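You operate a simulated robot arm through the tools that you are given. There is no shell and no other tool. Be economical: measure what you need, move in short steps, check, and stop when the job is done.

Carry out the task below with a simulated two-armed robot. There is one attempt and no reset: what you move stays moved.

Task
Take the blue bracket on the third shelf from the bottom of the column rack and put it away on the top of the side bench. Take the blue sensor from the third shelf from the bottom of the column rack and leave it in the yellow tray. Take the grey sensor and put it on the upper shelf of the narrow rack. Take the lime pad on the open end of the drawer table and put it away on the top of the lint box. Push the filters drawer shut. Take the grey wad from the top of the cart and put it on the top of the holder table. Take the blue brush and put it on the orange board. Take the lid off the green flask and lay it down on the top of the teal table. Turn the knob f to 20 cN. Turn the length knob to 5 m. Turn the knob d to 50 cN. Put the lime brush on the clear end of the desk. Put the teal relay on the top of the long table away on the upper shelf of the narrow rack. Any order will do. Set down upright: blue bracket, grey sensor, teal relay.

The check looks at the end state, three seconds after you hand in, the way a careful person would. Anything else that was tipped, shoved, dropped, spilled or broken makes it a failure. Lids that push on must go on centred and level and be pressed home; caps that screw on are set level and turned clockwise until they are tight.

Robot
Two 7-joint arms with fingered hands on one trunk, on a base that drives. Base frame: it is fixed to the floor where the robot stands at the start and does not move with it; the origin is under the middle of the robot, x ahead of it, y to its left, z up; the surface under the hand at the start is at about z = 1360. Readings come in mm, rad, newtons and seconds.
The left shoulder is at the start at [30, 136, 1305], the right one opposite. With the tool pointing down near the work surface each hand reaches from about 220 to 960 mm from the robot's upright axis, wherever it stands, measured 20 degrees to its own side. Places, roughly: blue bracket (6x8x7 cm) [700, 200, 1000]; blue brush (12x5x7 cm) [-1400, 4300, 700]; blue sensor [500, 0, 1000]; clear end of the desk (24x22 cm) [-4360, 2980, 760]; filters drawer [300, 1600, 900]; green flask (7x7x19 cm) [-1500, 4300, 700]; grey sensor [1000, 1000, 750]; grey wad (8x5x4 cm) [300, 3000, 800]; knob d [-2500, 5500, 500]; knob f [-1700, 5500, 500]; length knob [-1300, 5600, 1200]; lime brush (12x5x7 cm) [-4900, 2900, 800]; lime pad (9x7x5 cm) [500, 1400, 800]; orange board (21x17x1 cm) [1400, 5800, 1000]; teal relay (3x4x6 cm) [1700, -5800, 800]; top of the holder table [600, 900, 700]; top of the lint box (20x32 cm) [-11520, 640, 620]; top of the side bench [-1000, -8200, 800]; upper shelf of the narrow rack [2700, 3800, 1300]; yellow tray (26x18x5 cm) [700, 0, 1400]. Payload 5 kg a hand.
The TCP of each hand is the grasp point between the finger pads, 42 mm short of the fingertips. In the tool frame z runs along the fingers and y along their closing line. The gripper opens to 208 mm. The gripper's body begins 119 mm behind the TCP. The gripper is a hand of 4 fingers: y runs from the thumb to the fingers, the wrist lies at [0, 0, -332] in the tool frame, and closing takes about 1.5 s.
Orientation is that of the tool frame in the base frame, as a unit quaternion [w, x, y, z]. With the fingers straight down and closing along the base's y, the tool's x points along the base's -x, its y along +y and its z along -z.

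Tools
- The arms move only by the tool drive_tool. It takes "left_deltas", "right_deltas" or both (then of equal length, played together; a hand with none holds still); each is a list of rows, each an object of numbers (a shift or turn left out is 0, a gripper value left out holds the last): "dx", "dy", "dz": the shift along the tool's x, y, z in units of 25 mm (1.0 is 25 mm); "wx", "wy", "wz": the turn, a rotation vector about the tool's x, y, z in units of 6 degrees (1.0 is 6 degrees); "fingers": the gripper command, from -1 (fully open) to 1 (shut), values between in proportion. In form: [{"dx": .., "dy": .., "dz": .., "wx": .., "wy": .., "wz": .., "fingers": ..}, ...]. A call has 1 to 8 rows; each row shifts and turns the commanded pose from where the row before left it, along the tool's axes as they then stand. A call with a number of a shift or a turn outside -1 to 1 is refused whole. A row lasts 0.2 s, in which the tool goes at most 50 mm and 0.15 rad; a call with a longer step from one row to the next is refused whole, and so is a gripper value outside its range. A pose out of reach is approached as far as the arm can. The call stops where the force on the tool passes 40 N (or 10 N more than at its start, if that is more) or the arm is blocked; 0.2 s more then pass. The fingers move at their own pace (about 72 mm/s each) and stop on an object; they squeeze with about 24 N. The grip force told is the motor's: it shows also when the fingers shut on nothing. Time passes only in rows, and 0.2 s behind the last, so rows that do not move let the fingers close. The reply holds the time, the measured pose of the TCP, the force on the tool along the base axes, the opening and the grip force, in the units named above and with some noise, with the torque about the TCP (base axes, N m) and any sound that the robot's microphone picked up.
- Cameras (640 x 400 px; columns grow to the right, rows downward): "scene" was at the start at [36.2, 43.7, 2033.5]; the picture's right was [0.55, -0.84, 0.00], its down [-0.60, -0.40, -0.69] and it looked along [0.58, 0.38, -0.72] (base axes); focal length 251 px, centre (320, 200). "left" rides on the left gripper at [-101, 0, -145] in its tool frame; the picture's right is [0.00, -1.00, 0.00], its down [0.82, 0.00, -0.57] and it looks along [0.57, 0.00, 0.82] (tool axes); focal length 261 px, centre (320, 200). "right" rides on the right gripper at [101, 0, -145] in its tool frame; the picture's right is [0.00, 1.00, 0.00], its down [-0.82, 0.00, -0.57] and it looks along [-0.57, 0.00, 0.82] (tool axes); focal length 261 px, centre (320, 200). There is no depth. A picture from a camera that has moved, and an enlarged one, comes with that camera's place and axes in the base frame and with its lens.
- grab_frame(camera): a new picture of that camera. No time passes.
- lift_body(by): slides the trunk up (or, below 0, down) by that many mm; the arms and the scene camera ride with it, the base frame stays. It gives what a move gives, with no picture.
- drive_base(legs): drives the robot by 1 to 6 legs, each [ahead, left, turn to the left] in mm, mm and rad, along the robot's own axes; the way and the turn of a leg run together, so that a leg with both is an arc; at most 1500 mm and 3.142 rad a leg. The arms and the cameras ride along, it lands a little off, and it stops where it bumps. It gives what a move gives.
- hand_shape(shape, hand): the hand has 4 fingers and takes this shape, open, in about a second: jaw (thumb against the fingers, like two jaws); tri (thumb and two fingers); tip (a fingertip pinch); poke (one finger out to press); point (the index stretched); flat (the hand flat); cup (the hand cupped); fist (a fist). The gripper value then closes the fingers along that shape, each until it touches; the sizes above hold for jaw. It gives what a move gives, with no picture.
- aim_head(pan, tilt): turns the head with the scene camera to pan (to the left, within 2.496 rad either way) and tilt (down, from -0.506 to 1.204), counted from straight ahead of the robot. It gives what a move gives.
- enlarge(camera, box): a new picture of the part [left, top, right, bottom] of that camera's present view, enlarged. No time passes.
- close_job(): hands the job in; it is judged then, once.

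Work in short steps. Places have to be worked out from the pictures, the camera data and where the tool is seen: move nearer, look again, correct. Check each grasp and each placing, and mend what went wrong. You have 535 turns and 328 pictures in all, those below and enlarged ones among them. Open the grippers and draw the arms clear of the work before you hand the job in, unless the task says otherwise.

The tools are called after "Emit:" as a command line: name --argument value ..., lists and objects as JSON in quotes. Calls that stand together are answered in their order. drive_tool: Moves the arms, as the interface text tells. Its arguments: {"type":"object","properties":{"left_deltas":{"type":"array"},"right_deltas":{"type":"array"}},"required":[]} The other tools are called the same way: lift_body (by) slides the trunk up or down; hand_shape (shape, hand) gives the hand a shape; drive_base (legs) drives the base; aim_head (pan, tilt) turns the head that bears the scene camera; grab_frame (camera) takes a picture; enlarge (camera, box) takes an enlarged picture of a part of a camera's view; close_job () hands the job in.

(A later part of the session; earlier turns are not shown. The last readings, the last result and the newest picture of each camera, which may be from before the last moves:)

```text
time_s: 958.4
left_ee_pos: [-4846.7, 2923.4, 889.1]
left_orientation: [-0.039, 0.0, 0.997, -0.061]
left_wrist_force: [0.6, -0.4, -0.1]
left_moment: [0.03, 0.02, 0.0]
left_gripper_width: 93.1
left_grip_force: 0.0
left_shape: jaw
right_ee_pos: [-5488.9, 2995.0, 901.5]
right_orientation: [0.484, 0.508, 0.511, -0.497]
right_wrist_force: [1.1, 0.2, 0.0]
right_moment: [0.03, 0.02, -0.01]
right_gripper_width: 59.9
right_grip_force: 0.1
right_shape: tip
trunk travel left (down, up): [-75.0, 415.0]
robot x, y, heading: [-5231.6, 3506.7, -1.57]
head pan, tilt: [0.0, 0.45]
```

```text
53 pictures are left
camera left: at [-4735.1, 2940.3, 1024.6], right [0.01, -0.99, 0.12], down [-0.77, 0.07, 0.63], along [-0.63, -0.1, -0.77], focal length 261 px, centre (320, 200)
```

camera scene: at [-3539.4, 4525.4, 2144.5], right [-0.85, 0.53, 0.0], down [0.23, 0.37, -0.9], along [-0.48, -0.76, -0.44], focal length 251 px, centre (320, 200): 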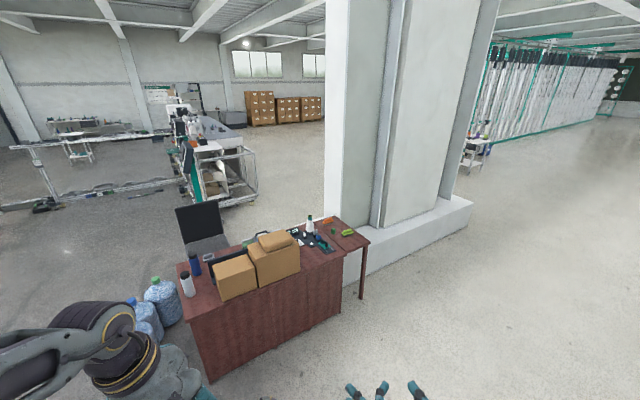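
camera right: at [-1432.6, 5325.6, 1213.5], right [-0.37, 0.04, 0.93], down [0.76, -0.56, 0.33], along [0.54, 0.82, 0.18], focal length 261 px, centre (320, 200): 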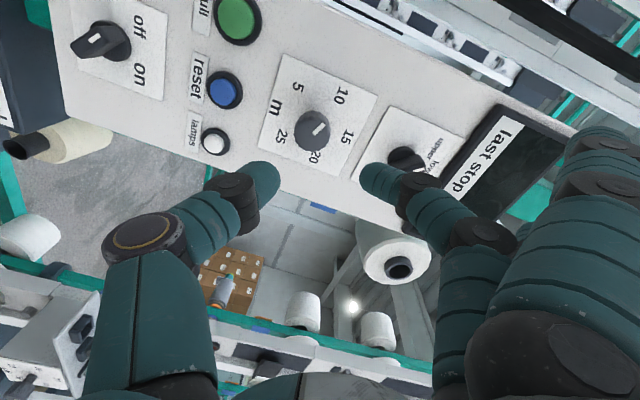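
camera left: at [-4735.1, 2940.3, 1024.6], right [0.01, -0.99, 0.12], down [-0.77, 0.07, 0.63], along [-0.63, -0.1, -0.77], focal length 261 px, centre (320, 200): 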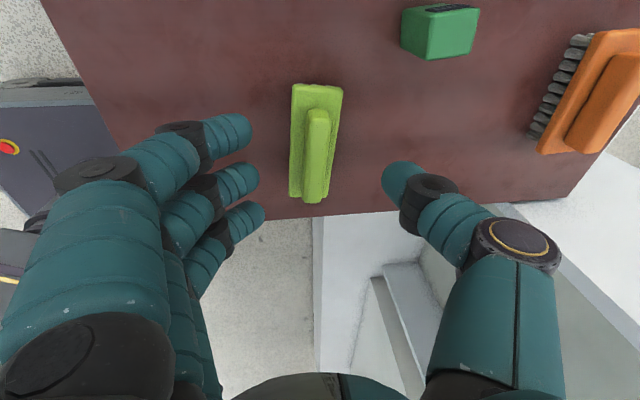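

Emit:
drive_tool --left_deltas '[{"dz": 1, "dx": -0.1, "dy": 0.08}, {"dz": 1, "dx": -0.1, "dy": 0.08}, {"dz": 0.8}, {"dz": 0.3}, {"dz": 0.25}, {"dz": 0.2}]'

Emit:
drive_tool --left_deltas '[{"fingers": 1}, {}, {}, {}, {"dz": -1}, {"dz": -1}, {"dz": -1}, {"dz": -1}]'

Emit:
grab_frame --camera "left"

```text
time_s: 959.6
left_ee_pos: [-4849.1, 2916.8, 811.7]
left_orientation: [-0.036, -0.001, 0.997, -0.061]
left_wrist_force: [-3.2, 6.1, 30.3]
left_moment: [2.09, -1.16, 0.43]
left_gripper_width: 93.9
left_grip_force: 0.0
left_shape: jaw
right_ee_pos: [-5490.4, 2996.9, 903.5]
right_orientation: [0.484, 0.509, 0.51, -0.497]
right_wrist_force: [-0.8, 0.0, 0.0]
right_moment: [0.0, 0.02, -0.04]
right_gripper_width: 60.2
right_grip_force: 0.1
right_shape: tip
trunk travel left (down, up): [-75.0, 415.0]
robot x, y, heading: [-5228.4, 3512.6, -1.565]
head pan, tilt: [0.0, 0.45]
stopped in row 6 (left hand): the force on the tool passed its limit at 47 N (the readings are from after the stop); the commanded pose is now the measured one
```

```text
time_s: 961.4
left_ee_pos: [-4841.4, 2929.4, 908.5]
left_orientation: [-0.038, 0.0, 0.997, -0.06]
left_wrist_force: [-0.5, 0.6, -1.5]
left_moment: [-0.03, 0.02, -0.01]
left_gripper_width: 46.1
left_grip_force: 23.5
left_shape: jaw
right_ee_pos: [-5489.7, 2995.4, 901.4]
right_orientation: [0.482, 0.509, 0.511, -0.497]
right_wrist_force: [-0.1, 0.3, 0.4]
right_moment: [-0.01, 0.02, 0.04]
right_gripper_width: 59.8
right_grip_force: 0.0
right_shape: tip
trunk travel left (down, up): [-75.0, 415.0]
robot x, y, heading: [-5230.8, 3509.7, -1.568]
head pan, tilt: [0.0, 0.45]
```

```text
52 pictures are left
camera left: at [-4729.9, 2946.1, 1042.5], right [0.01, -0.99, 0.12], down [-0.78, 0.07, 0.63], along [-0.63, -0.1, -0.77], focal length 261 px, centre (320, 200)
```

left: 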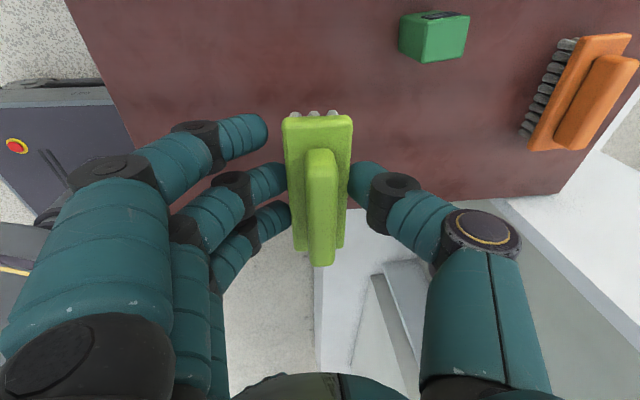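

Brush held level. I raise 100 mm and move left 480 mm to above the clear spot.

Emit:
lift_body --by 110

Emit:
drive_base --legs '[[-50, 480, 0]]'

Emit:
grab_frame --camera "left"

Emit:
aim_head --pan 0.55 --tilt 0.85

Emit:
grab_frame --camera "scene"

```text
time_s: 962.8
left_ee_pos: [-4840.2, 2929.3, 1017.1]
left_orientation: [-0.037, 0.0, 0.997, -0.061]
left_wrist_force: [0.0, 0.2, -2.8]
left_moment: [0.04, -0.01, -0.02]
left_gripper_width: 46.0
left_grip_force: 23.7
left_shape: jaw
right_ee_pos: [-5488.4, 2995.3, 1011.6]
right_orientation: [0.483, 0.509, 0.51, -0.497]
right_wrist_force: [0.9, 0.5, -0.3]
right_moment: [-0.02, -0.02, -0.02]
right_gripper_width: 60.4
right_grip_force: 0.1
right_shape: tip
trunk travel left (down, up): [-185.0, 305.0]
robot x, y, heading: [-5229.4, 3509.7, -1.568]
head pan, tilt: [0.0, 0.45]
```

```text
time_s: 965.7
left_ee_pos: [-4361.5, 2981.5, 1017.2]
left_orientation: [-0.038, -0.001, 0.997, -0.061]
left_wrist_force: [-0.1, -0.1, -2.1]
left_moment: [-0.01, 0.07, 0.01]
left_gripper_width: 46.0
left_grip_force: 24.0
left_shape: jaw
right_ee_pos: [-5010.4, 3045.4, 1010.7]
right_orientation: [0.484, 0.508, 0.511, -0.496]
right_wrist_force: [0.9, -0.2, -0.4]
right_moment: [0.05, 0.0, -0.06]
right_gripper_width: 60.0
right_grip_force: 0.0
right_shape: tip
trunk travel left (down, up): [-185.0, 305.0]
robot x, y, heading: [-4752.5, 3561.7, -1.564]
head pan, tilt: [0.0, 0.45]
```

```text
51 pictures are left
camera left: at [-4249.9, 2998.8, 1151.8], right [0.01, -0.99, 0.12], down [-0.77, 0.07, 0.63], along [-0.63, -0.1, -0.77], focal length 261 px, centre (320, 200)
```

left: 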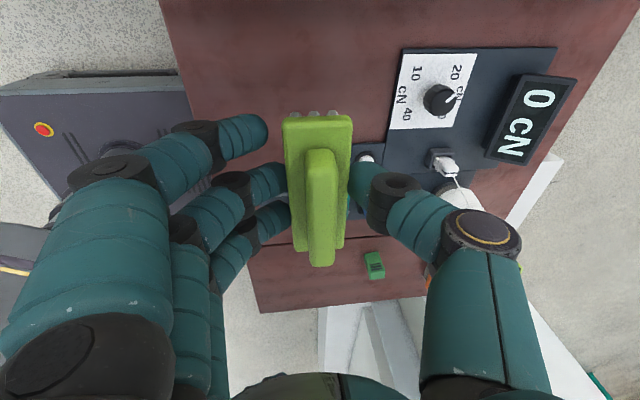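

```text
time_s: 966.6
left_ee_pos: [-4361.6, 2981.1, 1016.6]
left_orientation: [-0.037, -0.001, 0.997, -0.061]
left_wrist_force: [-0.2, -0.2, -1.2]
left_moment: [0.01, -0.01, 0.0]
left_gripper_width: 46.1
left_grip_force: 23.6
left_shape: jaw
right_ee_pos: [-5012.0, 3047.9, 1011.6]
right_orientation: [0.485, 0.508, 0.512, -0.496]
right_wrist_force: [-0.7, 0.2, 0.1]
right_moment: [-0.01, -0.01, -0.02]
right_gripper_width: 59.8
right_grip_force: 0.0
right_shape: tip
trunk travel left (down, up): [-185.0, 305.0]
robot x, y, heading: [-4754.3, 3558.7, -1.563]
head pan, tilt: [0.55, 0.85]
```

```text
50 pictures are left
camera scene: at [-4713.4, 3522.7, 1890.1], right [-0.85, -0.53, 0.0], down [-0.39, 0.64, -0.66], along [0.35, -0.56, -0.75], focal length 251 px, centre (320, 200)
```

scene: 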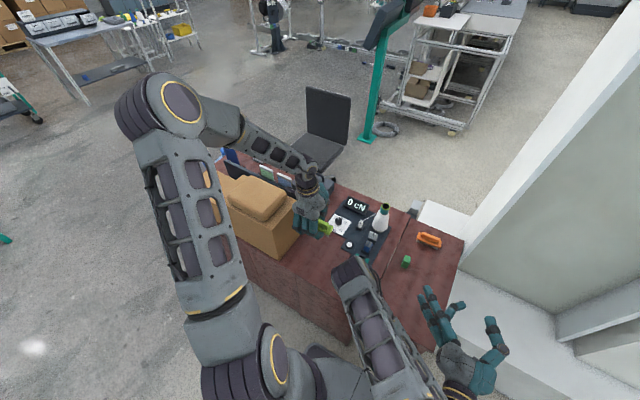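

The spot below is free. I descend (compensating the hand's slight tilt) to contact.

Emit:
drive_tool --left_deltas '[{"dz": 1, "dx": -0.08, "dy": 0.12}, {"dz": 1, "dx": -0.08, "dy": 0.12}, {"dz": 1, "dx": -0.08, "dy": 0.12}, {"dz": 1, "dx": -0.08, "dy": 0.12}, {"dz": 1, "dx": -0.08, "dy": 0.12}, {"dz": 1, "dx": -0.08, "dy": 0.12}, {"dz": 1, "dx": -0.08, "dy": 0.12}]'

Emit:
drive_tool --left_deltas '[{"dz": 0.5}, {"dz": 0.3}, {"dz": 0.2}, {"dz": 0.2}, {"dz": 0.2}]'

Emit:
grab_frame --camera "left"

```text
time_s: 968.2
left_ee_pos: [-4367.0, 2979.5, 839.9]
left_orientation: [-0.037, 0.0, 0.997, -0.062]
left_wrist_force: [-32.8, -4.8, 10.7]
left_moment: [0.91, -6.49, 0.05]
left_gripper_width: 45.8
left_grip_force: 24.3
left_shape: jaw
right_ee_pos: [-5014.4, 3046.0, 1010.8]
right_orientation: [0.485, 0.509, 0.509, -0.496]
right_wrist_force: [-0.3, -0.8, -0.3]
right_moment: [-0.01, 0.0, 0.04]
right_gripper_width: 60.1
right_grip_force: 0.1
right_shape: tip
trunk travel left (down, up): [-185.0, 305.0]
robot x, y, heading: [-4754.4, 3562.0, -1.566]
head pan, tilt: [0.55, 0.85]
```

```text
time_s: 969.5
left_ee_pos: [-4366.4, 2977.2, 809.5]
left_orientation: [-0.036, 0.0, 0.997, -0.063]
left_wrist_force: [-9.9, 6.7, 29.6]
left_moment: [1.55, -2.21, 0.23]
left_gripper_width: 46.7
left_grip_force: 24.1
left_shape: jaw
right_ee_pos: [-5011.9, 3047.9, 1013.1]
right_orientation: [0.485, 0.508, 0.51, -0.497]
right_wrist_force: [-0.3, -0.1, 0.2]
right_moment: [0.09, 0.02, -0.04]
right_gripper_width: 60.2
right_grip_force: 0.1
right_shape: tip
trunk travel left (down, up): [-185.0, 305.0]
robot x, y, heading: [-4753.9, 3562.1, -1.562]
head pan, tilt: [0.55, 0.85]
stopped in row 5 (left hand): the force on the tool passed its limit at 64 N (the readings are from after the stop); the commanded pose is now the measured one
```

```text
49 pictures are left
camera left: at [-4255.9, 2994.2, 944.2], right [0.01, -0.99, 0.12], down [-0.78, 0.07, 0.63], along [-0.63, -0.1, -0.77], focal length 261 px, centre (320, 200)
```

left: 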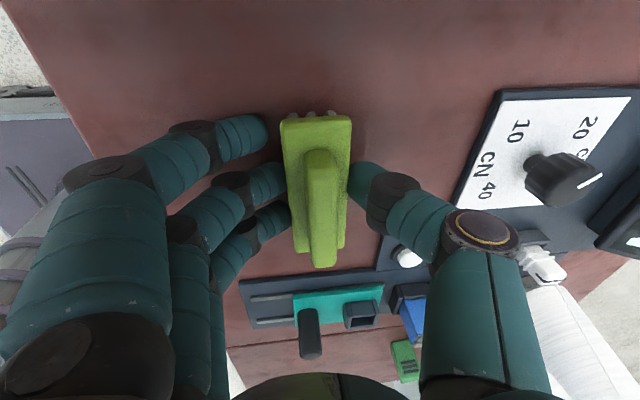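

Brush rests on the desk (the wrist leans on the cardboard box beside, so I release and rise moving slightly away from it).

Emit:
drive_tool --left_deltas '[{"dz": -0.1, "fingers": 0.35}, {}, {}, {"dz": -1, "dx": 0.2}, {"dz": -1, "dx": 0.2}, {"dz": -1, "dx": 0.2}, {"dz": -1, "dx": 0.2}, {"dz": -1, "dx": 0.2}]'

Emit:
lift_body --by 250

Emit:
grab_frame --camera "left"

Emit:
enlarge --camera "scene" --box '[200, 130, 460, 330]'

```text
time_s: 971.3
left_ee_pos: [-4379.2, 2991.8, 936.0]
left_orientation: [-0.038, -0.002, 0.997, -0.063]
left_wrist_force: [-1.9, 1.2, 0.5]
left_moment: [-0.06, -0.06, 0.01]
left_gripper_width: 67.3
left_grip_force: 0.1
left_shape: jaw
right_ee_pos: [-5009.9, 3046.6, 1011.6]
right_orientation: [0.485, 0.508, 0.511, -0.496]
right_wrist_force: [-0.8, -0.2, -0.3]
right_moment: [0.01, 0.0, 0.0]
right_gripper_width: 60.1
right_grip_force: 0.1
right_shape: tip
trunk travel left (down, up): [-185.0, 305.0]
robot x, y, heading: [-4754.5, 3560.0, -1.563]
head pan, tilt: [0.55, 0.85]
```

```text
time_s: 973.9
left_ee_pos: [-4379.6, 2991.1, 1184.9]
left_orientation: [-0.037, -0.002, 0.997, -0.062]
left_wrist_force: [0.4, 0.1, -1.3]
left_moment: [0.0, -0.01, 0.01]
left_gripper_width: 67.3
left_grip_force: 0.0
left_shape: jaw
right_ee_pos: [-5010.0, 3045.6, 1261.8]
right_orientation: [0.484, 0.508, 0.512, -0.496]
right_wrist_force: [-0.3, 0.1, 0.7]
right_moment: [-0.05, 0.01, -0.02]
right_gripper_width: 59.7
right_grip_force: 0.1
right_shape: tip
trunk travel left (down, up): [-435.0, 55.0]
robot x, y, heading: [-4754.5, 3560.9, -1.565]
head pan, tilt: [0.55, 0.85]
```

```text
48 pictures are left
camera left: at [-4268.5, 3008.9, 1320.1], right [0.01, -0.99, 0.12], down [-0.78, 0.07, 0.63], along [-0.63, -0.1, -0.77], focal length 261 px, centre (320, 200)
```

left: 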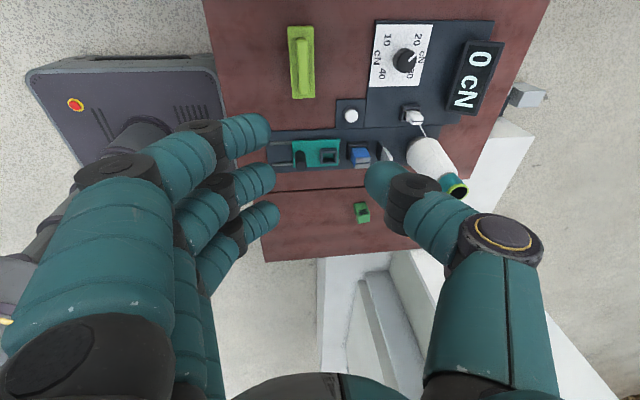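

```text
2.00 times, centred on (330, 230) of scene
camera zoom: at [-4713.3, 3522.7, 2139.9], right [-0.85, -0.53, 0.0], down [-0.4, 0.64, -0.66], along [0.35, -0.56, -0.75], focal length 503 px, centre (300, 140)
```

zoom: 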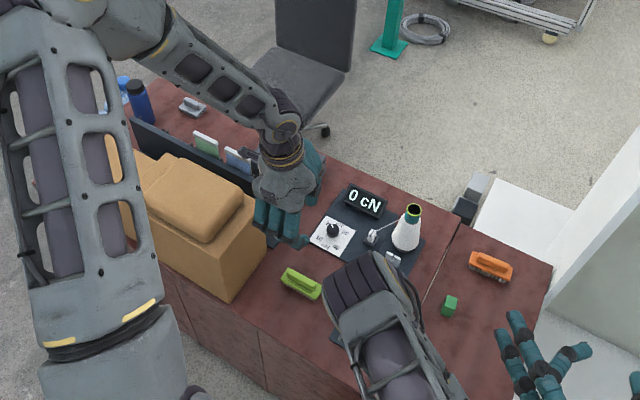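

Lime brush is placed. Now I travel to the drawer table's west side for the drawer and the lime pad.

Emit:
drive_base --legs '[[-300, 0, 0], [0, 1250, 0], [0, 1250, 0], [1200, 0, 0], [0, 1150, 0], [1060, 0, 0]]'

Emit:
drive_base --legs '[[0, 0, 1.566]]'

Emit:
aim_head --pan 0 --tilt 0.7

Emit:
grab_frame --camera "scene"

```text
time_s: 1004.1
left_ee_pos: [-731.9, 1012.4, 1185.1]
left_orientation: [-0.039, 0.01, 0.997, -0.061]
left_wrist_force: [0.5, 0.8, -0.4]
left_moment: [0.02, -0.01, -0.02]
left_gripper_width: 67.4
left_grip_force: 0.0
left_shape: jaw
right_ee_pos: [-1361.6, 1081.6, 1261.5]
right_orientation: [0.478, 0.514, 0.505, -0.502]
right_wrist_force: [-0.5, 0.7, 0.3]
right_moment: [-0.02, 0.01, -0.01]
right_gripper_width: 60.2
right_grip_force: 0.1
right_shape: tip
trunk travel left (down, up): [-435.0, 55.0]
robot x, y, heading: [-1094.3, 1592.2, -1.591]
head pan, tilt: [0.55, 0.85]
```

```text
time_s: 1008.3
left_ee_pos: [-512.8, 1948.5, 1185.0]
left_orientation: [0.017, -0.697, 0.714, -0.07]
left_wrist_force: [0.4, 0.1, 0.2]
left_moment: [-0.01, 0.02, -0.01]
left_gripper_width: 67.3
left_grip_force: 0.1
left_shape: jaw
right_ee_pos: [-584.3, 1320.6, 1260.4]
right_orientation: [0.693, 0.007, 0.721, -0.018]
right_wrist_force: [0.0, 0.9, -0.8]
right_moment: [0.0, 0.02, 0.0]
right_gripper_width: 59.9
right_grip_force: 0.0
right_shape: tip
trunk travel left (down, up): [-435.0, 55.0]
robot x, y, heading: [-1090.3, 1588.9, -0.023]
head pan, tilt: [0.55, 0.85]
```

```text
time_s: 1009.3
left_ee_pos: [-512.9, 1949.1, 1185.3]
left_orientation: [0.017, -0.697, 0.714, -0.071]
left_wrist_force: [0.9, 0.5, 0.0]
left_moment: [-0.02, -0.01, 0.0]
left_gripper_width: 67.3
left_grip_force: 0.1
left_shape: jaw
right_ee_pos: [-584.8, 1319.9, 1262.1]
right_orientation: [0.693, 0.007, 0.721, -0.017]
right_wrist_force: [0.1, 0.1, -0.4]
right_moment: [0.01, 0.0, 0.01]
right_gripper_width: 60.0
right_grip_force: 0.0
right_shape: tip
trunk travel left (down, up): [-435.0, 55.0]
robot x, y, heading: [-1091.3, 1592.0, -0.02]
head pan, tilt: [0.0, 0.7]
```

```text
46 pictures are left
camera scene: at [-1038.1, 1589.1, 2152.3], right [-0.02, -1.0, 0.0], down [-0.64, 0.01, -0.76], along [0.76, -0.02, -0.64], focal length 251 px, centre (320, 200)
```

scene: 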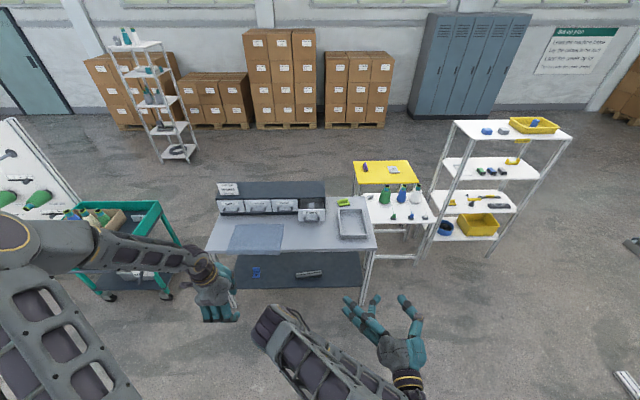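

Emit:
enlarge --camera "scene" --box '[200, 175, 385, 285]'

```text
3.46 times, centred on (292, 230) of scene
camera zoom: at [-1038.1, 1589.1, 2152.3], right [-0.02, -1.0, 0.0], down [-0.64, 0.01, -0.76], along [0.76, -0.02, -0.64], focal length 870 px, centre (415, 96)
```

zoom: 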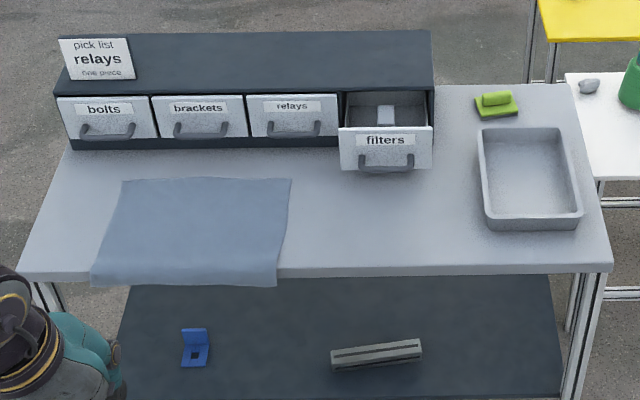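

The filters drawer (face ≈[306,1621,~890]) stands ~95 mm open. I make a fist with the right hand, align and lower to its height.

Emit:
hand_shape --shape "fist" --hand "right"

Emit:
drive_base --legs '[[0, 0, 0.02], [0, 305, 0], [350, 0, 0]]'

Emit:
lift_body --by -355

Emit:
grab_frame --camera "right"

Emit:
grab_frame --camera "scene"

```text
time_s: 1010.2
left_ee_pos: [-512.8, 1949.7, 1185.0]
left_orientation: [0.016, -0.697, 0.713, -0.071]
left_wrist_force: [0.5, 0.2, -0.3]
left_moment: [0.02, 0.01, -0.02]
left_gripper_width: 67.3
left_grip_force: 0.0
left_shape: jaw
right_ee_pos: [-585.0, 1320.2, 1261.0]
right_orientation: [0.693, 0.007, 0.721, -0.017]
right_wrist_force: [0.1, -0.1, -0.7]
right_moment: [-0.02, -0.03, 0.06]
right_gripper_width: 0.0
right_grip_force: 0.0
right_shape: fist
trunk travel left (down, up): [-435.0, 55.0]
robot x, y, heading: [-1090.5, 1591.1, -0.022]
head pan, tilt: [0.0, 0.7]
```

```text
time_s: 1014.5
left_ee_pos: [-167.5, 2261.5, 1185.3]
left_orientation: [0.016, -0.704, 0.706, -0.07]
left_wrist_force: [0.3, -0.2, -0.7]
left_moment: [-0.03, 0.04, 0.01]
left_gripper_width: 66.9
left_grip_force: 0.0
left_shape: jaw
right_ee_pos: [-224.5, 1630.9, 1260.7]
right_orientation: [0.693, 0.0, 0.721, -0.01]
right_wrist_force: [0.0, -0.1, -0.8]
right_moment: [-0.03, -0.01, -0.03]
right_gripper_width: 0.0
right_grip_force: 0.1
right_shape: fist
trunk travel left (down, up): [-435.0, 55.0]
robot x, y, heading: [-736.8, 1892.2, -0.003]
head pan, tilt: [0.0, 0.7]
```

```text
time_s: 1017.9
left_ee_pos: [-168.5, 2262.0, 831.3]
left_orientation: [0.017, -0.704, 0.706, -0.07]
left_wrist_force: [0.3, 0.0, 0.3]
left_moment: [-0.01, 0.01, 0.0]
left_gripper_width: 67.4
left_grip_force: 0.1
left_shape: jaw
right_ee_pos: [-226.5, 1631.9, 906.2]
right_orientation: [0.693, 0.0, 0.721, -0.011]
right_wrist_force: [-0.6, -0.8, 0.2]
right_moment: [0.01, 0.07, -0.04]
right_gripper_width: 0.0
right_grip_force: 0.0
right_shape: fist
trunk travel left (down, up): [-80.0, 410.0]
robot x, y, heading: [-739.2, 1892.3, 0.001]
head pan, tilt: [0.0, 0.7]
```

```text
44 pictures are left
camera right: at [-375.9, 1633.0, 811.6], right [0.02, 1.0, -0.01], down [-0.54, 0.02, 0.84], along [0.84, -0.01, 0.54], focal length 261 px, centre (320, 200)
```

right: 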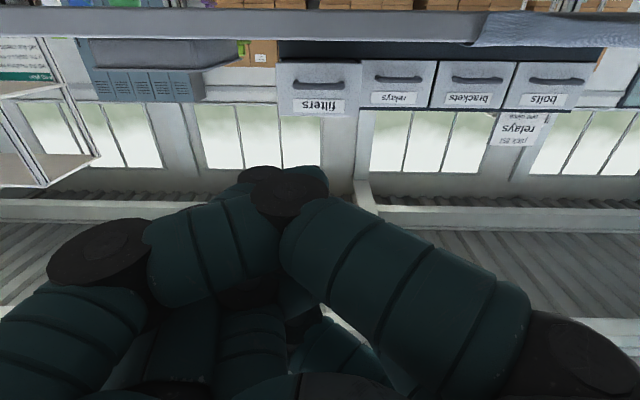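

```text
43 pictures are left
camera scene: at [-685.4, 1891.8, 1797.5], right [0.0, -1.0, 0.0], down [-0.64, 0.0, -0.76], along [0.76, 0.0, -0.64], focal length 251 px, centre (320, 200)
```

scene: 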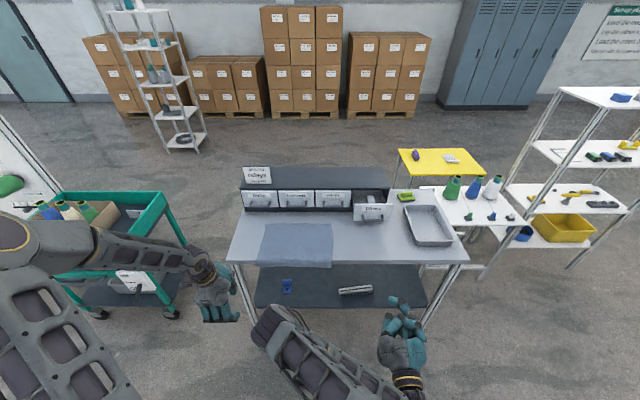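

Drawer face ≈[278,1616,925]; closed plane ≈369. I raise 19 mm, approach, then push with the arm under force control.

Emit:
lift_body --by 19

Emit:
drive_base --legs '[[380, -14, 0]]'

Emit:
drive_tool --right_deltas '[{"dz": 0.8}, {"dz": 0.8}, {"dz": 0.8}, {"dz": 0.8}, {"dz": 0.8}, {"dz": 0.8}, {"dz": 0.8}, {"dz": 0.8}]'

Emit:
enlarge --camera "scene" --box '[160, 160, 480, 400]'

```text
time_s: 1018.6
left_ee_pos: [-167.6, 2263.3, 849.7]
left_orientation: [0.016, -0.704, 0.706, -0.07]
left_wrist_force: [-0.1, -0.9, 0.8]
left_moment: [-0.04, 0.05, 0.02]
left_gripper_width: 67.3
left_grip_force: 0.1
left_shape: jaw
right_ee_pos: [-226.8, 1631.3, 925.3]
right_orientation: [0.693, -0.001, 0.721, -0.009]
right_wrist_force: [0.8, -0.2, -0.9]
right_moment: [0.02, 0.0, -0.06]
right_gripper_width: 0.0
right_grip_force: 0.2
right_shape: fist
trunk travel left (down, up): [-99.0, 391.0]
robot x, y, heading: [-737.9, 1898.7, -0.002]
head pan, tilt: [0.0, 0.7]
```

```text
time_s: 1020.4
left_ee_pos: [72.1, 2254.0, 856.7]
left_orientation: [0.021, -0.704, 0.706, -0.073]
left_wrist_force: [-10.5, 0.1, 19.5]
left_moment: [0.06, -0.6, -0.01]
left_gripper_width: 68.4
left_grip_force: 0.0
left_shape: jaw
right_ee_pos: [8.2, 1621.7, 926.4]
right_orientation: [0.694, 0.0, 0.72, -0.01]
right_wrist_force: [-1.8, 0.0, 0.4]
right_moment: [0.01, 0.05, 0.05]
right_gripper_width: 0.2
right_grip_force: 0.0
right_shape: fist
trunk travel left (down, up): [-99.0, 391.0]
robot x, y, heading: [-502.5, 1883.4, -0.003]
head pan, tilt: [0.0, 0.7]
stopped in leg 1: the force on the tool passed its limit at 75 N (the readings are from after the stop); the commanded pose is now the measured one
```

```text
time_s: 1022.1
left_ee_pos: [70.9, 2253.2, 855.5]
left_orientation: [0.021, -0.704, 0.707, -0.073]
left_wrist_force: [-14.3, 4.5, 30.1]
left_moment: [0.36, -0.73, 0.23]
left_gripper_width: 69.2
left_grip_force: 0.1
left_shape: jaw
right_ee_pos: [169.7, 1619.8, 919.2]
right_orientation: [0.693, 0.0, 0.721, -0.01]
right_wrist_force: [0.6, -0.1, 0.1]
right_moment: [-0.01, -0.02, 0.08]
right_gripper_width: 0.2
right_grip_force: 0.1
right_shape: fist
trunk travel left (down, up): [-99.0, 391.0]
robot x, y, heading: [-507.9, 1881.8, 0.005]
head pan, tilt: [0.0, 0.7]
```

```text
1.67 times, centred on (320, 280) of scene
camera zoom: at [-450.9, 1882.3, 1816.5], right [0.0, -1.0, 0.0], down [-0.64, 0.0, -0.77], along [0.77, 0.0, -0.64], focal length 419 px, centre (320, 67)
```

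zoom: 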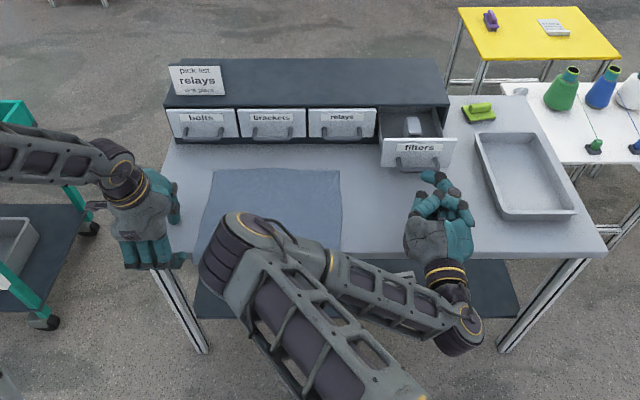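

The left hand touched the table's corner; I lift it off. Then continue pushing with the right fist.

Emit:
drive_tool --left_deltas '[{"dz": -1}, {"dz": -1}, {"dz": -1}, {"dz": -1}, {"dz": -1}, {"dz": -1}]'

Emit:
drive_tool --right_deltas '[{"dz": 0.8}, {"dz": 0.8}, {"dz": 0.8}, {"dz": 0.8}, {"dz": 0.8}, {"dz": 0.8}, {"dz": 0.8}, {"dz": 0.8}]'

Emit:
drive_tool --right_deltas '[{"dz": 0.6}, {"dz": 0.6}, {"dz": 0.6}, {"dz": 0.6}, {"dz": 0.6}, {"dz": 0.6}]'

Emit:
enlarge --camera "scene" --box '[240, 190, 400, 310]'

```text
time_s: 1023.5
left_ee_pos: [54.3, 2265.4, 1002.3]
left_orientation: [0.021, -0.703, 0.707, -0.072]
left_wrist_force: [-0.8, -0.2, -0.4]
left_moment: [0.04, -0.02, -0.01]
left_gripper_width: 67.4
left_grip_force: 0.2
left_shape: jaw
right_ee_pos: [170.7, 1620.2, 918.9]
right_orientation: [0.693, 0.001, 0.72, -0.011]
right_wrist_force: [0.0, 0.1, -1.2]
right_moment: [0.05, 0.0, 0.06]
right_gripper_width: 0.3
right_grip_force: 0.0
right_shape: fist
trunk travel left (down, up): [-99.0, 391.0]
robot x, y, heading: [-501.1, 1884.4, 0.003]
head pan, tilt: [0.0, 0.7]
```

```text
time_s: 1024.0
left_ee_pos: [54.9, 2264.3, 1000.8]
left_orientation: [0.021, -0.703, 0.708, -0.072]
left_wrist_force: [1.2, -1.3, -0.4]
left_moment: [0.09, 0.19, -0.01]
left_gripper_width: 67.4
left_grip_force: 0.0
left_shape: jaw
right_ee_pos: [186.3, 1617.5, 913.7]
right_orientation: [0.688, 0.001, 0.726, -0.01]
right_wrist_force: [-7.7, -0.1, -2.3]
right_moment: [0.09, -0.17, 0.05]
right_gripper_width: 0.0
right_grip_force: 0.0
right_shape: fist
trunk travel left (down, up): [-99.0, 391.0]
robot x, y, heading: [-498.5, 1883.0, -0.001]
head pan, tilt: [0.0, 0.7]
stopped in row 2 (right hand): the force on the tool passed its limit at 90 N (the readings are from after the stop); the commanded pose is now the measured one
```

```text
time_s: 1024.3
left_ee_pos: [55.3, 2263.6, 1002.2]
left_orientation: [0.021, -0.702, 0.708, -0.072]
left_wrist_force: [1.1, -0.3, -1.1]
left_moment: [0.03, 0.12, 0.02]
left_gripper_width: 67.6
left_grip_force: 0.1
left_shape: jaw
right_ee_pos: [186.2, 1618.0, 910.8]
right_orientation: [0.685, 0.003, 0.728, -0.012]
right_wrist_force: [-13.9, 3.8, 7.8]
right_moment: [0.44, 2.86, -0.55]
right_gripper_width: 0.0
right_grip_force: 0.2
right_shape: fist
trunk travel left (down, up): [-99.0, 391.0]
robot x, y, heading: [-498.9, 1883.6, 0.003]
head pan, tilt: [0.0, 0.7]
stopped in row 1 (right hand): the force on the tool passed its limit at 51 N (the readings are from after the stop); the commanded pose is now the measured one
```

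```text
3.33 times, centred on (320, 250) of scene
camera zoom: at [-447.6, 1882.9, 1816.3], right [0.0, -1.0, 0.0], down [-0.64, 0.0, -0.76], along [0.76, 0.0, -0.64], focal length 838 px, centre (320, 33)
```

zoom: 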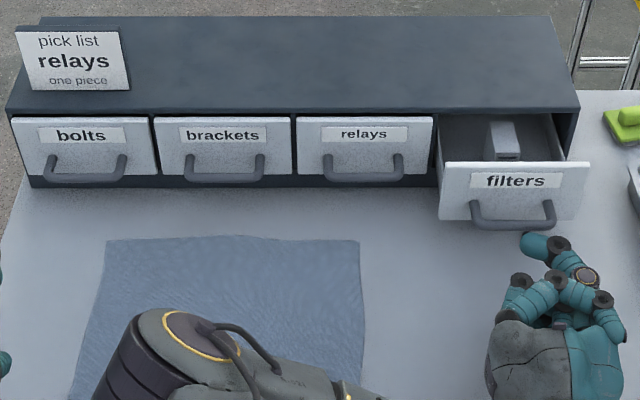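

Probably the hand's underside camera meets the table's front edge. I back off, raise 32 mm, and push again.

Emit:
drive_tool --right_deltas '[{"dz": -0.8}, {"dx": -0.7}, {"dx": -0.7}, {"wy": -0.3}, {"dz": 0.8}, {"dz": 0.8}, {"dz": 0.8}, {"dz": 0.8}]'

Emit:
drive_tool --right_deltas '[{"dz": 0.6}, {"dz": 0.6}, {"dz": 0.6}, {"dz": 0.6}, {"dz": 0.6}, {"dz": 0.6}]'

Emit:
enlarge --camera "scene" --box '[240, 190, 400, 310]'

```text
time_s: 1026.1
left_ee_pos: [55.7, 2263.7, 1002.1]
left_orientation: [0.021, -0.702, 0.708, -0.072]
left_wrist_force: [0.7, -0.1, -0.5]
left_moment: [-0.02, 0.04, 0.01]
left_gripper_width: 67.7
left_grip_force: 0.0
left_shape: jaw
right_ee_pos: [250.1, 1616.8, 945.6]
right_orientation: [0.698, 0.003, 0.716, -0.011]
right_wrist_force: [-0.4, 0.3, -0.1]
right_moment: [-0.02, 0.0, -0.02]
right_gripper_width: 0.1
right_grip_force: 0.0
right_shape: fist
trunk travel left (down, up): [-99.0, 391.0]
robot x, y, heading: [-503.6, 1882.0, -0.006]
head pan, tilt: [0.0, 0.7]
```

```text
time_s: 1027.5
left_ee_pos: [52.3, 2262.8, 1003.8]
left_orientation: [0.022, -0.702, 0.708, -0.073]
left_wrist_force: [0.2, -0.5, 0.4]
left_moment: [0.02, 0.01, -0.01]
left_gripper_width: 67.4
left_grip_force: 0.0
left_shape: jaw
right_ee_pos: [333.6, 1610.6, 943.4]
right_orientation: [0.696, 0.005, 0.717, -0.014]
right_wrist_force: [-41.0, -11.4, 1.5]
right_moment: [0.0, 0.03, -0.33]
right_gripper_width: 0.0
right_grip_force: 0.0
right_shape: fist
trunk travel left (down, up): [-99.0, 391.0]
robot x, y, heading: [-502.8, 1881.6, -0.002]
head pan, tilt: [0.0, 0.7]
```

```text
3.33 times, centred on (320, 250) of scene
camera zoom: at [-452.9, 1881.2, 1816.5], right [0.0, -1.0, 0.0], down [-0.64, 0.0, -0.77], along [0.77, 0.0, -0.64], focal length 838 px, centre (320, 33)
```

zoom: 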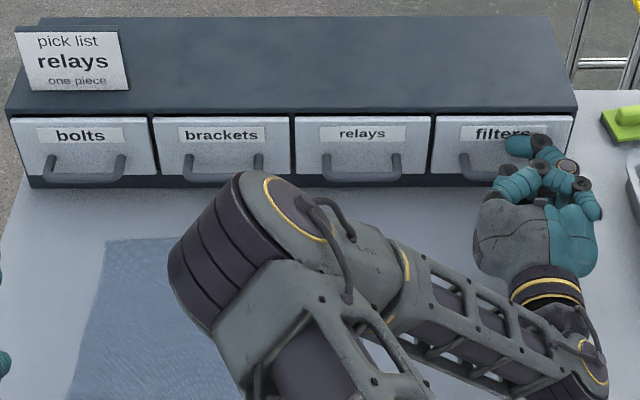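

The filters drawer is shut. I withdraw, raise the trunk and reposition to pick the lime pad (≈[501,1388]) with the left hand.

Emit:
drive_tool --right_deltas '[{"dz": -1}, {"dz": -1}, {"dz": -1}, {"dz": -1}, {"dz": -1}, {"dz": -1}, {"dz": -1}, {"dz": -1}]'

Emit:
lift_body --by 240

Emit:
drive_base --legs '[[-200, 0, 0], [0, -870, 0], [430, 0, 0]]'

Emit:
drive_tool --left_deltas '[{"dy": -1}, {"dy": -1}, {"dy": -1}, {"dy": -1}, {"dy": -1}, {"dy": -1}, {"dy": -1}]'

Emit:
grab_frame --camera "left"

```text
time_s: 1029.3
left_ee_pos: [55.0, 2263.3, 1002.2]
left_orientation: [0.021, -0.702, 0.708, -0.072]
left_wrist_force: [0.1, -0.3, 0.6]
left_moment: [0.01, -0.05, 0.01]
left_gripper_width: 67.6
left_grip_force: 0.0
left_shape: jaw
right_ee_pos: [139.6, 1619.3, 949.3]
right_orientation: [0.698, 0.003, 0.716, -0.011]
right_wrist_force: [0.6, -0.2, 0.1]
right_moment: [0.0, 0.03, -0.07]
right_gripper_width: 0.0
right_grip_force: 0.0
right_shape: fist
trunk travel left (down, up): [-99.0, 391.0]
robot x, y, heading: [-503.1, 1883.5, -0.004]
head pan, tilt: [0.0, 0.7]
```

```text
time_s: 1031.8
left_ee_pos: [55.9, 2264.1, 1242.1]
left_orientation: [0.021, -0.703, 0.708, -0.073]
left_wrist_force: [-1.2, -0.2, 1.0]
left_moment: [-0.01, -0.04, 0.01]
left_gripper_width: 67.5
left_grip_force: 0.1
left_shape: jaw
right_ee_pos: [140.1, 1619.2, 1188.5]
right_orientation: [0.697, 0.003, 0.717, -0.012]
right_wrist_force: [0.4, 0.9, -0.6]
right_moment: [0.02, 0.0, -0.06]
right_gripper_width: 0.1
right_grip_force: 0.1
right_shape: fist
trunk travel left (down, up): [-339.0, 151.0]
robot x, y, heading: [-495.9, 1882.8, -0.004]
head pan, tilt: [0.0, 0.7]
```

```text
time_s: 1039.8
left_ee_pos: [278.3, 1390.7, 1242.1]
left_orientation: [0.02, -0.701, 0.709, -0.072]
left_wrist_force: [0.1, -0.4, 0.1]
left_moment: [0.04, 0.06, -0.01]
left_gripper_width: 67.5
left_grip_force: 0.1
left_shape: jaw
right_ee_pos: [358.7, 745.4, 1188.5]
right_orientation: [0.698, 0.005, 0.716, -0.013]
right_wrist_force: [0.4, 0.6, -0.4]
right_moment: [-0.02, -0.05, -0.06]
right_gripper_width: 0.0
right_grip_force: 0.0
right_shape: fist
trunk travel left (down, up): [-339.0, 151.0]
robot x, y, heading: [-279.8, 1011.3, -0.009]
head pan, tilt: [0.0, 0.7]
```

```text
time_s: 1041.4
left_ee_pos: [453.5, 1388.5, 1265.1]
left_orientation: [0.02, -0.701, 0.709, -0.072]
left_wrist_force: [0.5, 0.6, 0.0]
left_moment: [-0.05, 0.13, -0.02]
left_gripper_width: 67.4
left_grip_force: 0.0
left_shape: jaw
right_ee_pos: [359.4, 745.9, 1188.3]
right_orientation: [0.697, 0.004, 0.717, -0.012]
right_wrist_force: [0.5, 0.4, -0.2]
right_moment: [-0.03, -0.02, -0.01]
right_gripper_width: 0.0
right_grip_force: 0.1
right_shape: fist
trunk travel left (down, up): [-339.0, 151.0]
robot x, y, heading: [-280.0, 1010.7, -0.012]
head pan, tilt: [0.0, 0.7]
```

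```text
39 pictures are left
camera left: at [435.3, 1499.9, 1399.6], right [0.99, 0.0, 0.13], down [-0.08, -0.78, 0.62], along [0.1, -0.63, -0.77], focal length 261 px, centre (320, 200)
```

left: 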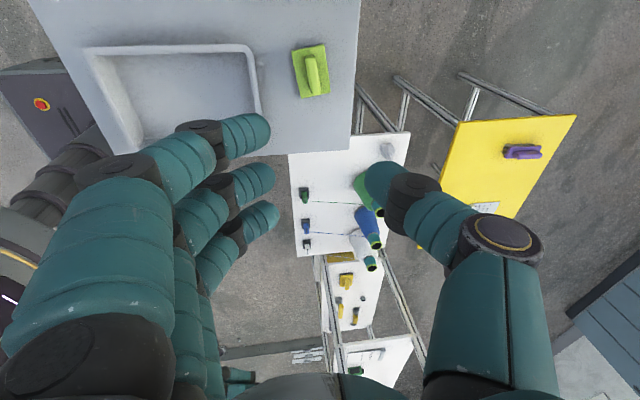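

Pad at ≈[490,1375]; holder table and wad look fine too. I lower the trunk 300 mm, adjust, and view.

Emit:
lift_body --by -300

Emit:
drive_tool --left_deltas '[{"dy": -0.5, "dx": 0.1, "fingers": 0.0}, {"dy": -0.46, "dx": 0.1}, {"dz": 1}, {"dz": 1}]'

Emit:
grab_frame --camera "left"

```text
time_s: 1044.4
left_ee_pos: [452.3, 1387.9, 966.0]
left_orientation: [0.02, -0.701, 0.709, -0.071]
left_wrist_force: [-0.2, -0.7, 0.5]
left_moment: [0.01, -0.01, 0.0]
left_gripper_width: 67.4
left_grip_force: 0.0
left_shape: jaw
right_ee_pos: [359.2, 745.1, 889.8]
right_orientation: [0.698, 0.004, 0.716, -0.013]
right_wrist_force: [-1.1, 0.6, 0.0]
right_moment: [-0.04, 0.03, -0.01]
right_gripper_width: 0.1
right_grip_force: 0.0
right_shape: fist
trunk travel left (down, up): [-39.0, 451.0]
robot x, y, heading: [-284.5, 1010.9, -0.008]
head pan, tilt: [0.0, 0.7]
```

```text
time_s: 1045.4
left_ee_pos: [482.2, 1378.8, 920.2]
left_orientation: [0.021, -0.701, 0.709, -0.072]
left_wrist_force: [0.7, -0.8, -0.6]
left_moment: [-0.01, 0.02, -0.02]
left_gripper_width: 103.0
left_grip_force: 0.1
left_shape: jaw
right_ee_pos: [358.3, 744.6, 888.9]
right_orientation: [0.697, 0.004, 0.717, -0.013]
right_wrist_force: [-0.2, 1.0, 0.0]
right_moment: [0.02, -0.06, -0.05]
right_gripper_width: 0.0
right_grip_force: 0.1
right_shape: fist
trunk travel left (down, up): [-39.0, 451.0]
robot x, y, heading: [-282.1, 1013.0, -0.009]
head pan, tilt: [0.0, 0.7]
```

```text
38 pictures are left
camera left: at [463.7, 1490.8, 1054.3], right [0.99, 0.0, 0.13], down [-0.09, -0.78, 0.62], along [0.1, -0.63, -0.77], focal length 261 px, centre (320, 200)
```

left: 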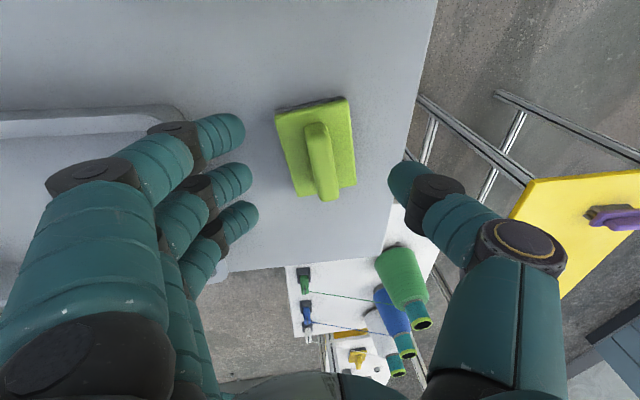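

Emit:
drive_tool --left_deltas '[{"dz": 1}, {"dz": 0.7}, {"dz": 0.35}, {"dz": 0.25}, {"dz": 0.2}, {"dz": 0.2}]'

Emit:
drive_tool --left_deltas '[{"fingers": 1}, {}, {}, {}, {"dz": -1}, {"dz": -1}, {"dz": -1}, {"dz": -1}]'

Emit:
grab_frame --camera "left"

```text
time_s: 1046.3
left_ee_pos: [490.7, 1376.1, 874.0]
left_orientation: [0.024, -0.701, 0.709, -0.073]
left_wrist_force: [-6.1, -0.7, 28.4]
left_moment: [1.17, 2.2, 0.3]
left_gripper_width: 104.2
left_grip_force: 0.1
left_shape: jaw
right_ee_pos: [357.3, 743.7, 889.3]
right_orientation: [0.698, 0.005, 0.716, -0.013]
right_wrist_force: [0.9, 0.3, -0.3]
right_moment: [0.0, -0.01, -0.05]
right_gripper_width: 0.0
right_grip_force: 0.0
right_shape: fist
trunk travel left (down, up): [-39.0, 451.0]
robot x, y, heading: [-282.1, 1012.5, -0.008]
head pan, tilt: [0.0, 0.7]
stopped in row 4 (left hand): the force on the tool passed its limit at 45 N (the readings are from after the stop); the commanded pose is now the measured one
```

```text
time_s: 1048.1
left_ee_pos: [476.5, 1384.1, 968.3]
left_orientation: [0.022, -0.7, 0.71, -0.072]
left_wrist_force: [1.0, 0.4, -1.2]
left_moment: [0.05, -0.06, -0.03]
left_gripper_width: 47.3
left_grip_force: 23.5
left_shape: jaw
right_ee_pos: [359.1, 743.8, 889.5]
right_orientation: [0.697, 0.005, 0.717, -0.014]
right_wrist_force: [-0.1, -0.8, 0.4]
right_moment: [-0.02, -0.04, -0.04]
right_gripper_width: 0.0
right_grip_force: 0.0
right_shape: fist
trunk travel left (down, up): [-39.0, 451.0]
robot x, y, heading: [-282.6, 1011.9, -0.009]
head pan, tilt: [0.0, 0.7]
```

```text
37 pictures are left
camera left: at [458.2, 1494.3, 1103.8], right [0.99, 0.0, 0.13], down [-0.09, -0.78, 0.62], along [0.1, -0.63, -0.77], focal length 261 px, centre (320, 200)
```

left: 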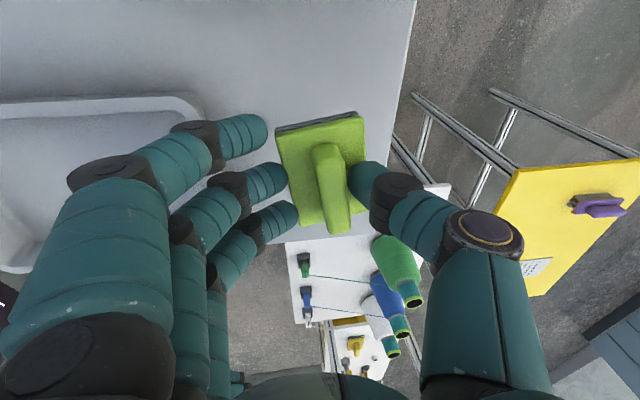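

Pad held. I raise, retract, back away, turn west and look along the way to the lint box.

Emit:
drive_tool --left_deltas '[{"dz": -1}, {"dz": -1}, {"dy": 1}, {"dy": 1}, {"dy": 1}, {"dy": 1}, {"dy": 1}, {"dy": 1}]'

Emit:
lift_body --by 250

Emit:
drive_base --legs '[[-600, 0, 0], [0, 0, 1.57], [0, 0, 1.57]]'

Emit:
aim_head --pan 0 --tilt 0.3

Emit:
grab_frame --camera "scene"

```text
time_s: 1049.9
left_ee_pos: [320.2, 1387.6, 998.3]
left_orientation: [0.023, -0.701, 0.709, -0.073]
left_wrist_force: [-0.4, 0.4, 0.2]
left_moment: [0.04, -0.04, 0.02]
left_gripper_width: 47.2
left_grip_force: 24.0
left_shape: jaw
right_ee_pos: [358.0, 744.5, 889.3]
right_orientation: [0.698, 0.005, 0.716, -0.014]
right_wrist_force: [-0.5, -0.3, 0.3]
right_moment: [-0.02, 0.01, -0.06]
right_gripper_width: 0.0
right_grip_force: 0.1
right_shape: fist
trunk travel left (down, up): [-39.0, 451.0]
robot x, y, heading: [-281.3, 1010.6, -0.01]
head pan, tilt: [0.0, 0.7]
```

```text
time_s: 1052.5
left_ee_pos: [320.7, 1388.4, 1248.2]
left_orientation: [0.022, -0.7, 0.71, -0.073]
left_wrist_force: [0.6, 0.8, -1.0]
left_moment: [-0.04, 0.0, -0.03]
left_gripper_width: 47.3
left_grip_force: 23.4
left_shape: jaw
right_ee_pos: [358.0, 745.4, 1138.7]
right_orientation: [0.697, 0.004, 0.717, -0.013]
right_wrist_force: [-0.3, 0.1, 0.8]
right_moment: [-0.02, -0.03, -0.06]
right_gripper_width: 0.0
right_grip_force: 0.1
right_shape: fist
trunk travel left (down, up): [-289.0, 201.0]
robot x, y, heading: [-280.8, 1012.8, -0.008]
head pan, tilt: [0.0, 0.7]
```

```text
time_s: 1063.6
left_ee_pos: [-1490.5, 635.2, 1246.5]
left_orientation: [-0.074, 0.706, 0.704, -0.023]
left_wrist_force: [0.8, -0.4, -0.6]
left_moment: [0.0, -0.02, -0.01]
left_gripper_width: 46.8
left_grip_force: 23.8
left_shape: jaw
right_ee_pos: [-1535.5, 1278.4, 1138.7]
right_orientation: [-0.01, 0.716, -0.001, -0.698]
right_wrist_force: [0.8, -0.3, -0.1]
right_moment: [-0.01, -0.01, 0.04]
right_gripper_width: 0.0
right_grip_force: 0.0
right_shape: fist
trunk travel left (down, up): [-289.0, 201.0]
robot x, y, heading: [-892.9, 1016.5, -3.139]
head pan, tilt: [0.0, 0.7]
```

```text
time_s: 1064.5
left_ee_pos: [-1489.7, 636.1, 1248.6]
left_orientation: [-0.073, 0.706, 0.704, -0.023]
left_wrist_force: [-0.3, 0.5, -1.3]
left_moment: [-0.05, -0.05, 0.05]
left_gripper_width: 46.8
left_grip_force: 23.5
left_shape: jaw
right_ee_pos: [-1534.0, 1279.3, 1138.5]
right_orientation: [-0.01, 0.717, 0.0, -0.697]
right_wrist_force: [-0.2, -0.5, -0.1]
right_moment: [0.0, -0.03, -0.02]
right_gripper_width: 0.2
right_grip_force: 0.1
right_shape: fist
trunk travel left (down, up): [-289.0, 201.0]
robot x, y, heading: [-890.3, 1018.8, -3.136]
head pan, tilt: [0.0, 0.3]
```

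```text
36 pictures are left
camera scene: at [-957.0, 1017.1, 2042.4], right [0.0, 1.0, 0.0], down [0.3, 0.0, -0.95], along [-0.95, 0.0, -0.3], focal length 251 px, centre (320, 200)
```

scene: 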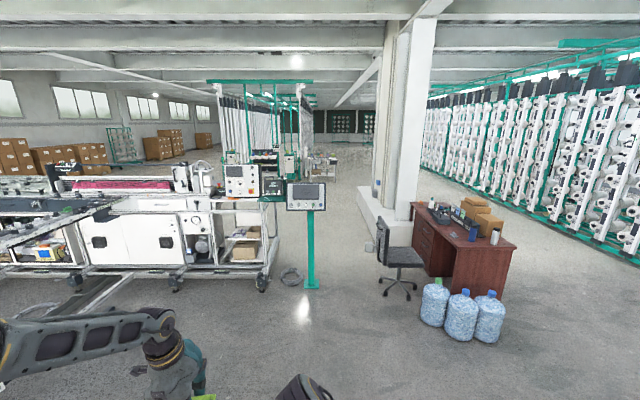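

The corridor is between the monitor post (y≈912) and chair (y≥1820). I raise fully, shift to y≈1560 and drive west in stages.

Emit:
lift_body --by 198

Emit:
drive_base --legs '[[0, -545, -0.005], [1400, 0, 0], [1400, 0, 0], [1400, 0, 0]]'

Emit:
grab_frame --camera "scene"

```text
time_s: 1066.7
left_ee_pos: [-1489.9, 635.2, 1444.9]
left_orientation: [-0.072, 0.706, 0.704, -0.023]
left_wrist_force: [0.3, -0.3, -0.3]
left_moment: [0.0, -0.03, -0.03]
left_gripper_width: 46.6
left_grip_force: 24.3
left_shape: jaw
right_ee_pos: [-1535.6, 1279.3, 1336.6]
right_orientation: [-0.01, 0.717, -0.001, -0.697]
right_wrist_force: [-0.2, 0.0, 0.5]
right_moment: [-0.04, -0.01, 0.05]
right_gripper_width: 0.2
right_grip_force: 0.1
right_shape: fist
trunk travel left (down, up): [-487.0, 3.0]
robot x, y, heading: [-891.3, 1016.6, -3.138]
head pan, tilt: [0.0, 0.3]
```

```text
time_s: 1080.6
left_ee_pos: [-3837.0, 1159.9, 1443.7]
left_orientation: [-0.07, 0.71, 0.7, -0.022]
left_wrist_force: [-3.5, 1.5, -1.2]
left_moment: [-0.22, -0.48, -0.03]
left_gripper_width: 46.5
left_grip_force: 23.8
left_shape: jaw
right_ee_pos: [-3873.8, 1805.0, 1332.6]
right_orientation: [-0.013, 0.718, -0.006, -0.696]
right_wrist_force: [-3.0, 0.9, -1.6]
right_moment: [-0.01, 0.17, 0.14]
right_gripper_width: 0.0
right_grip_force: 0.1
right_shape: fist
trunk travel left (down, up): [-487.0, 3.0]
robot x, y, heading: [-3225.8, 1537.6, 3.13]
head pan, tilt: [0.0, 0.3]
stopped in leg 3: the robot was blocked; the commanded pose is now the measured one
```

```text
35 pictures are left
camera scene: at [-3303.1, 1537.7, 2240.0], right [0.01, 1.0, 0.0], down [0.3, 0.0, -0.95], along [-0.95, 0.01, -0.3], focal length 251 px, centre (320, 200)
```

scene: 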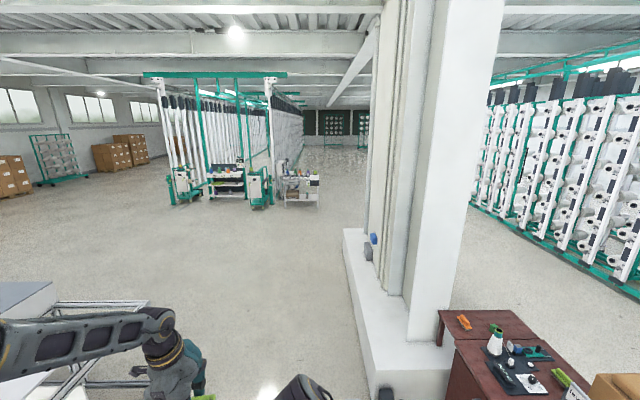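

Probably the chair's foot. I back up a little, shift 170 mm left, and go on.

Emit:
drive_base --legs '[[-100, 0, 0], [0, 175, 0.01], [1400, 0, 0], [1400, 0, 0], [1200, 0, 0]]'

Emit:
grab_frame --camera "scene"

```text
time_s: 1101.7
left_ee_pos: [-7727.6, 1025.2, 1445.4]
left_orientation: [-0.071, 0.711, 0.699, -0.024]
left_wrist_force: [-0.9, 0.7, -0.1]
left_moment: [0.0, -0.03, 0.01]
left_gripper_width: 46.5
left_grip_force: 24.6
left_shape: jaw
right_ee_pos: [-7763.0, 1668.9, 1337.5]
right_orientation: [-0.016, 0.716, -0.008, -0.698]
right_wrist_force: [-0.2, 0.7, -1.2]
right_moment: [-0.05, 0.0, 0.03]
right_gripper_width: 0.0
right_grip_force: 0.0
right_shape: fist
trunk travel left (down, up): [-487.0, 3.0]
robot x, y, heading: [-7124.0, 1396.9, 3.124]
head pan, tilt: [0.0, 0.3]
```

```text
34 pictures are left
camera scene: at [-7189.1, 1398.3, 2240.5], right [0.01, 1.0, 0.0], down [0.3, 0.0, -0.96], along [-0.96, 0.01, -0.3], focal length 251 px, centre (320, 200)
```

scene: 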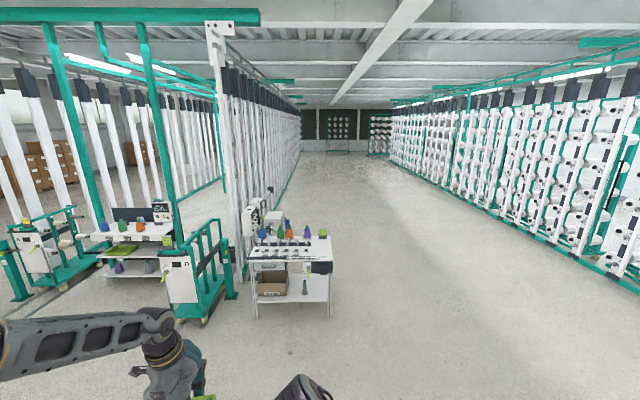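

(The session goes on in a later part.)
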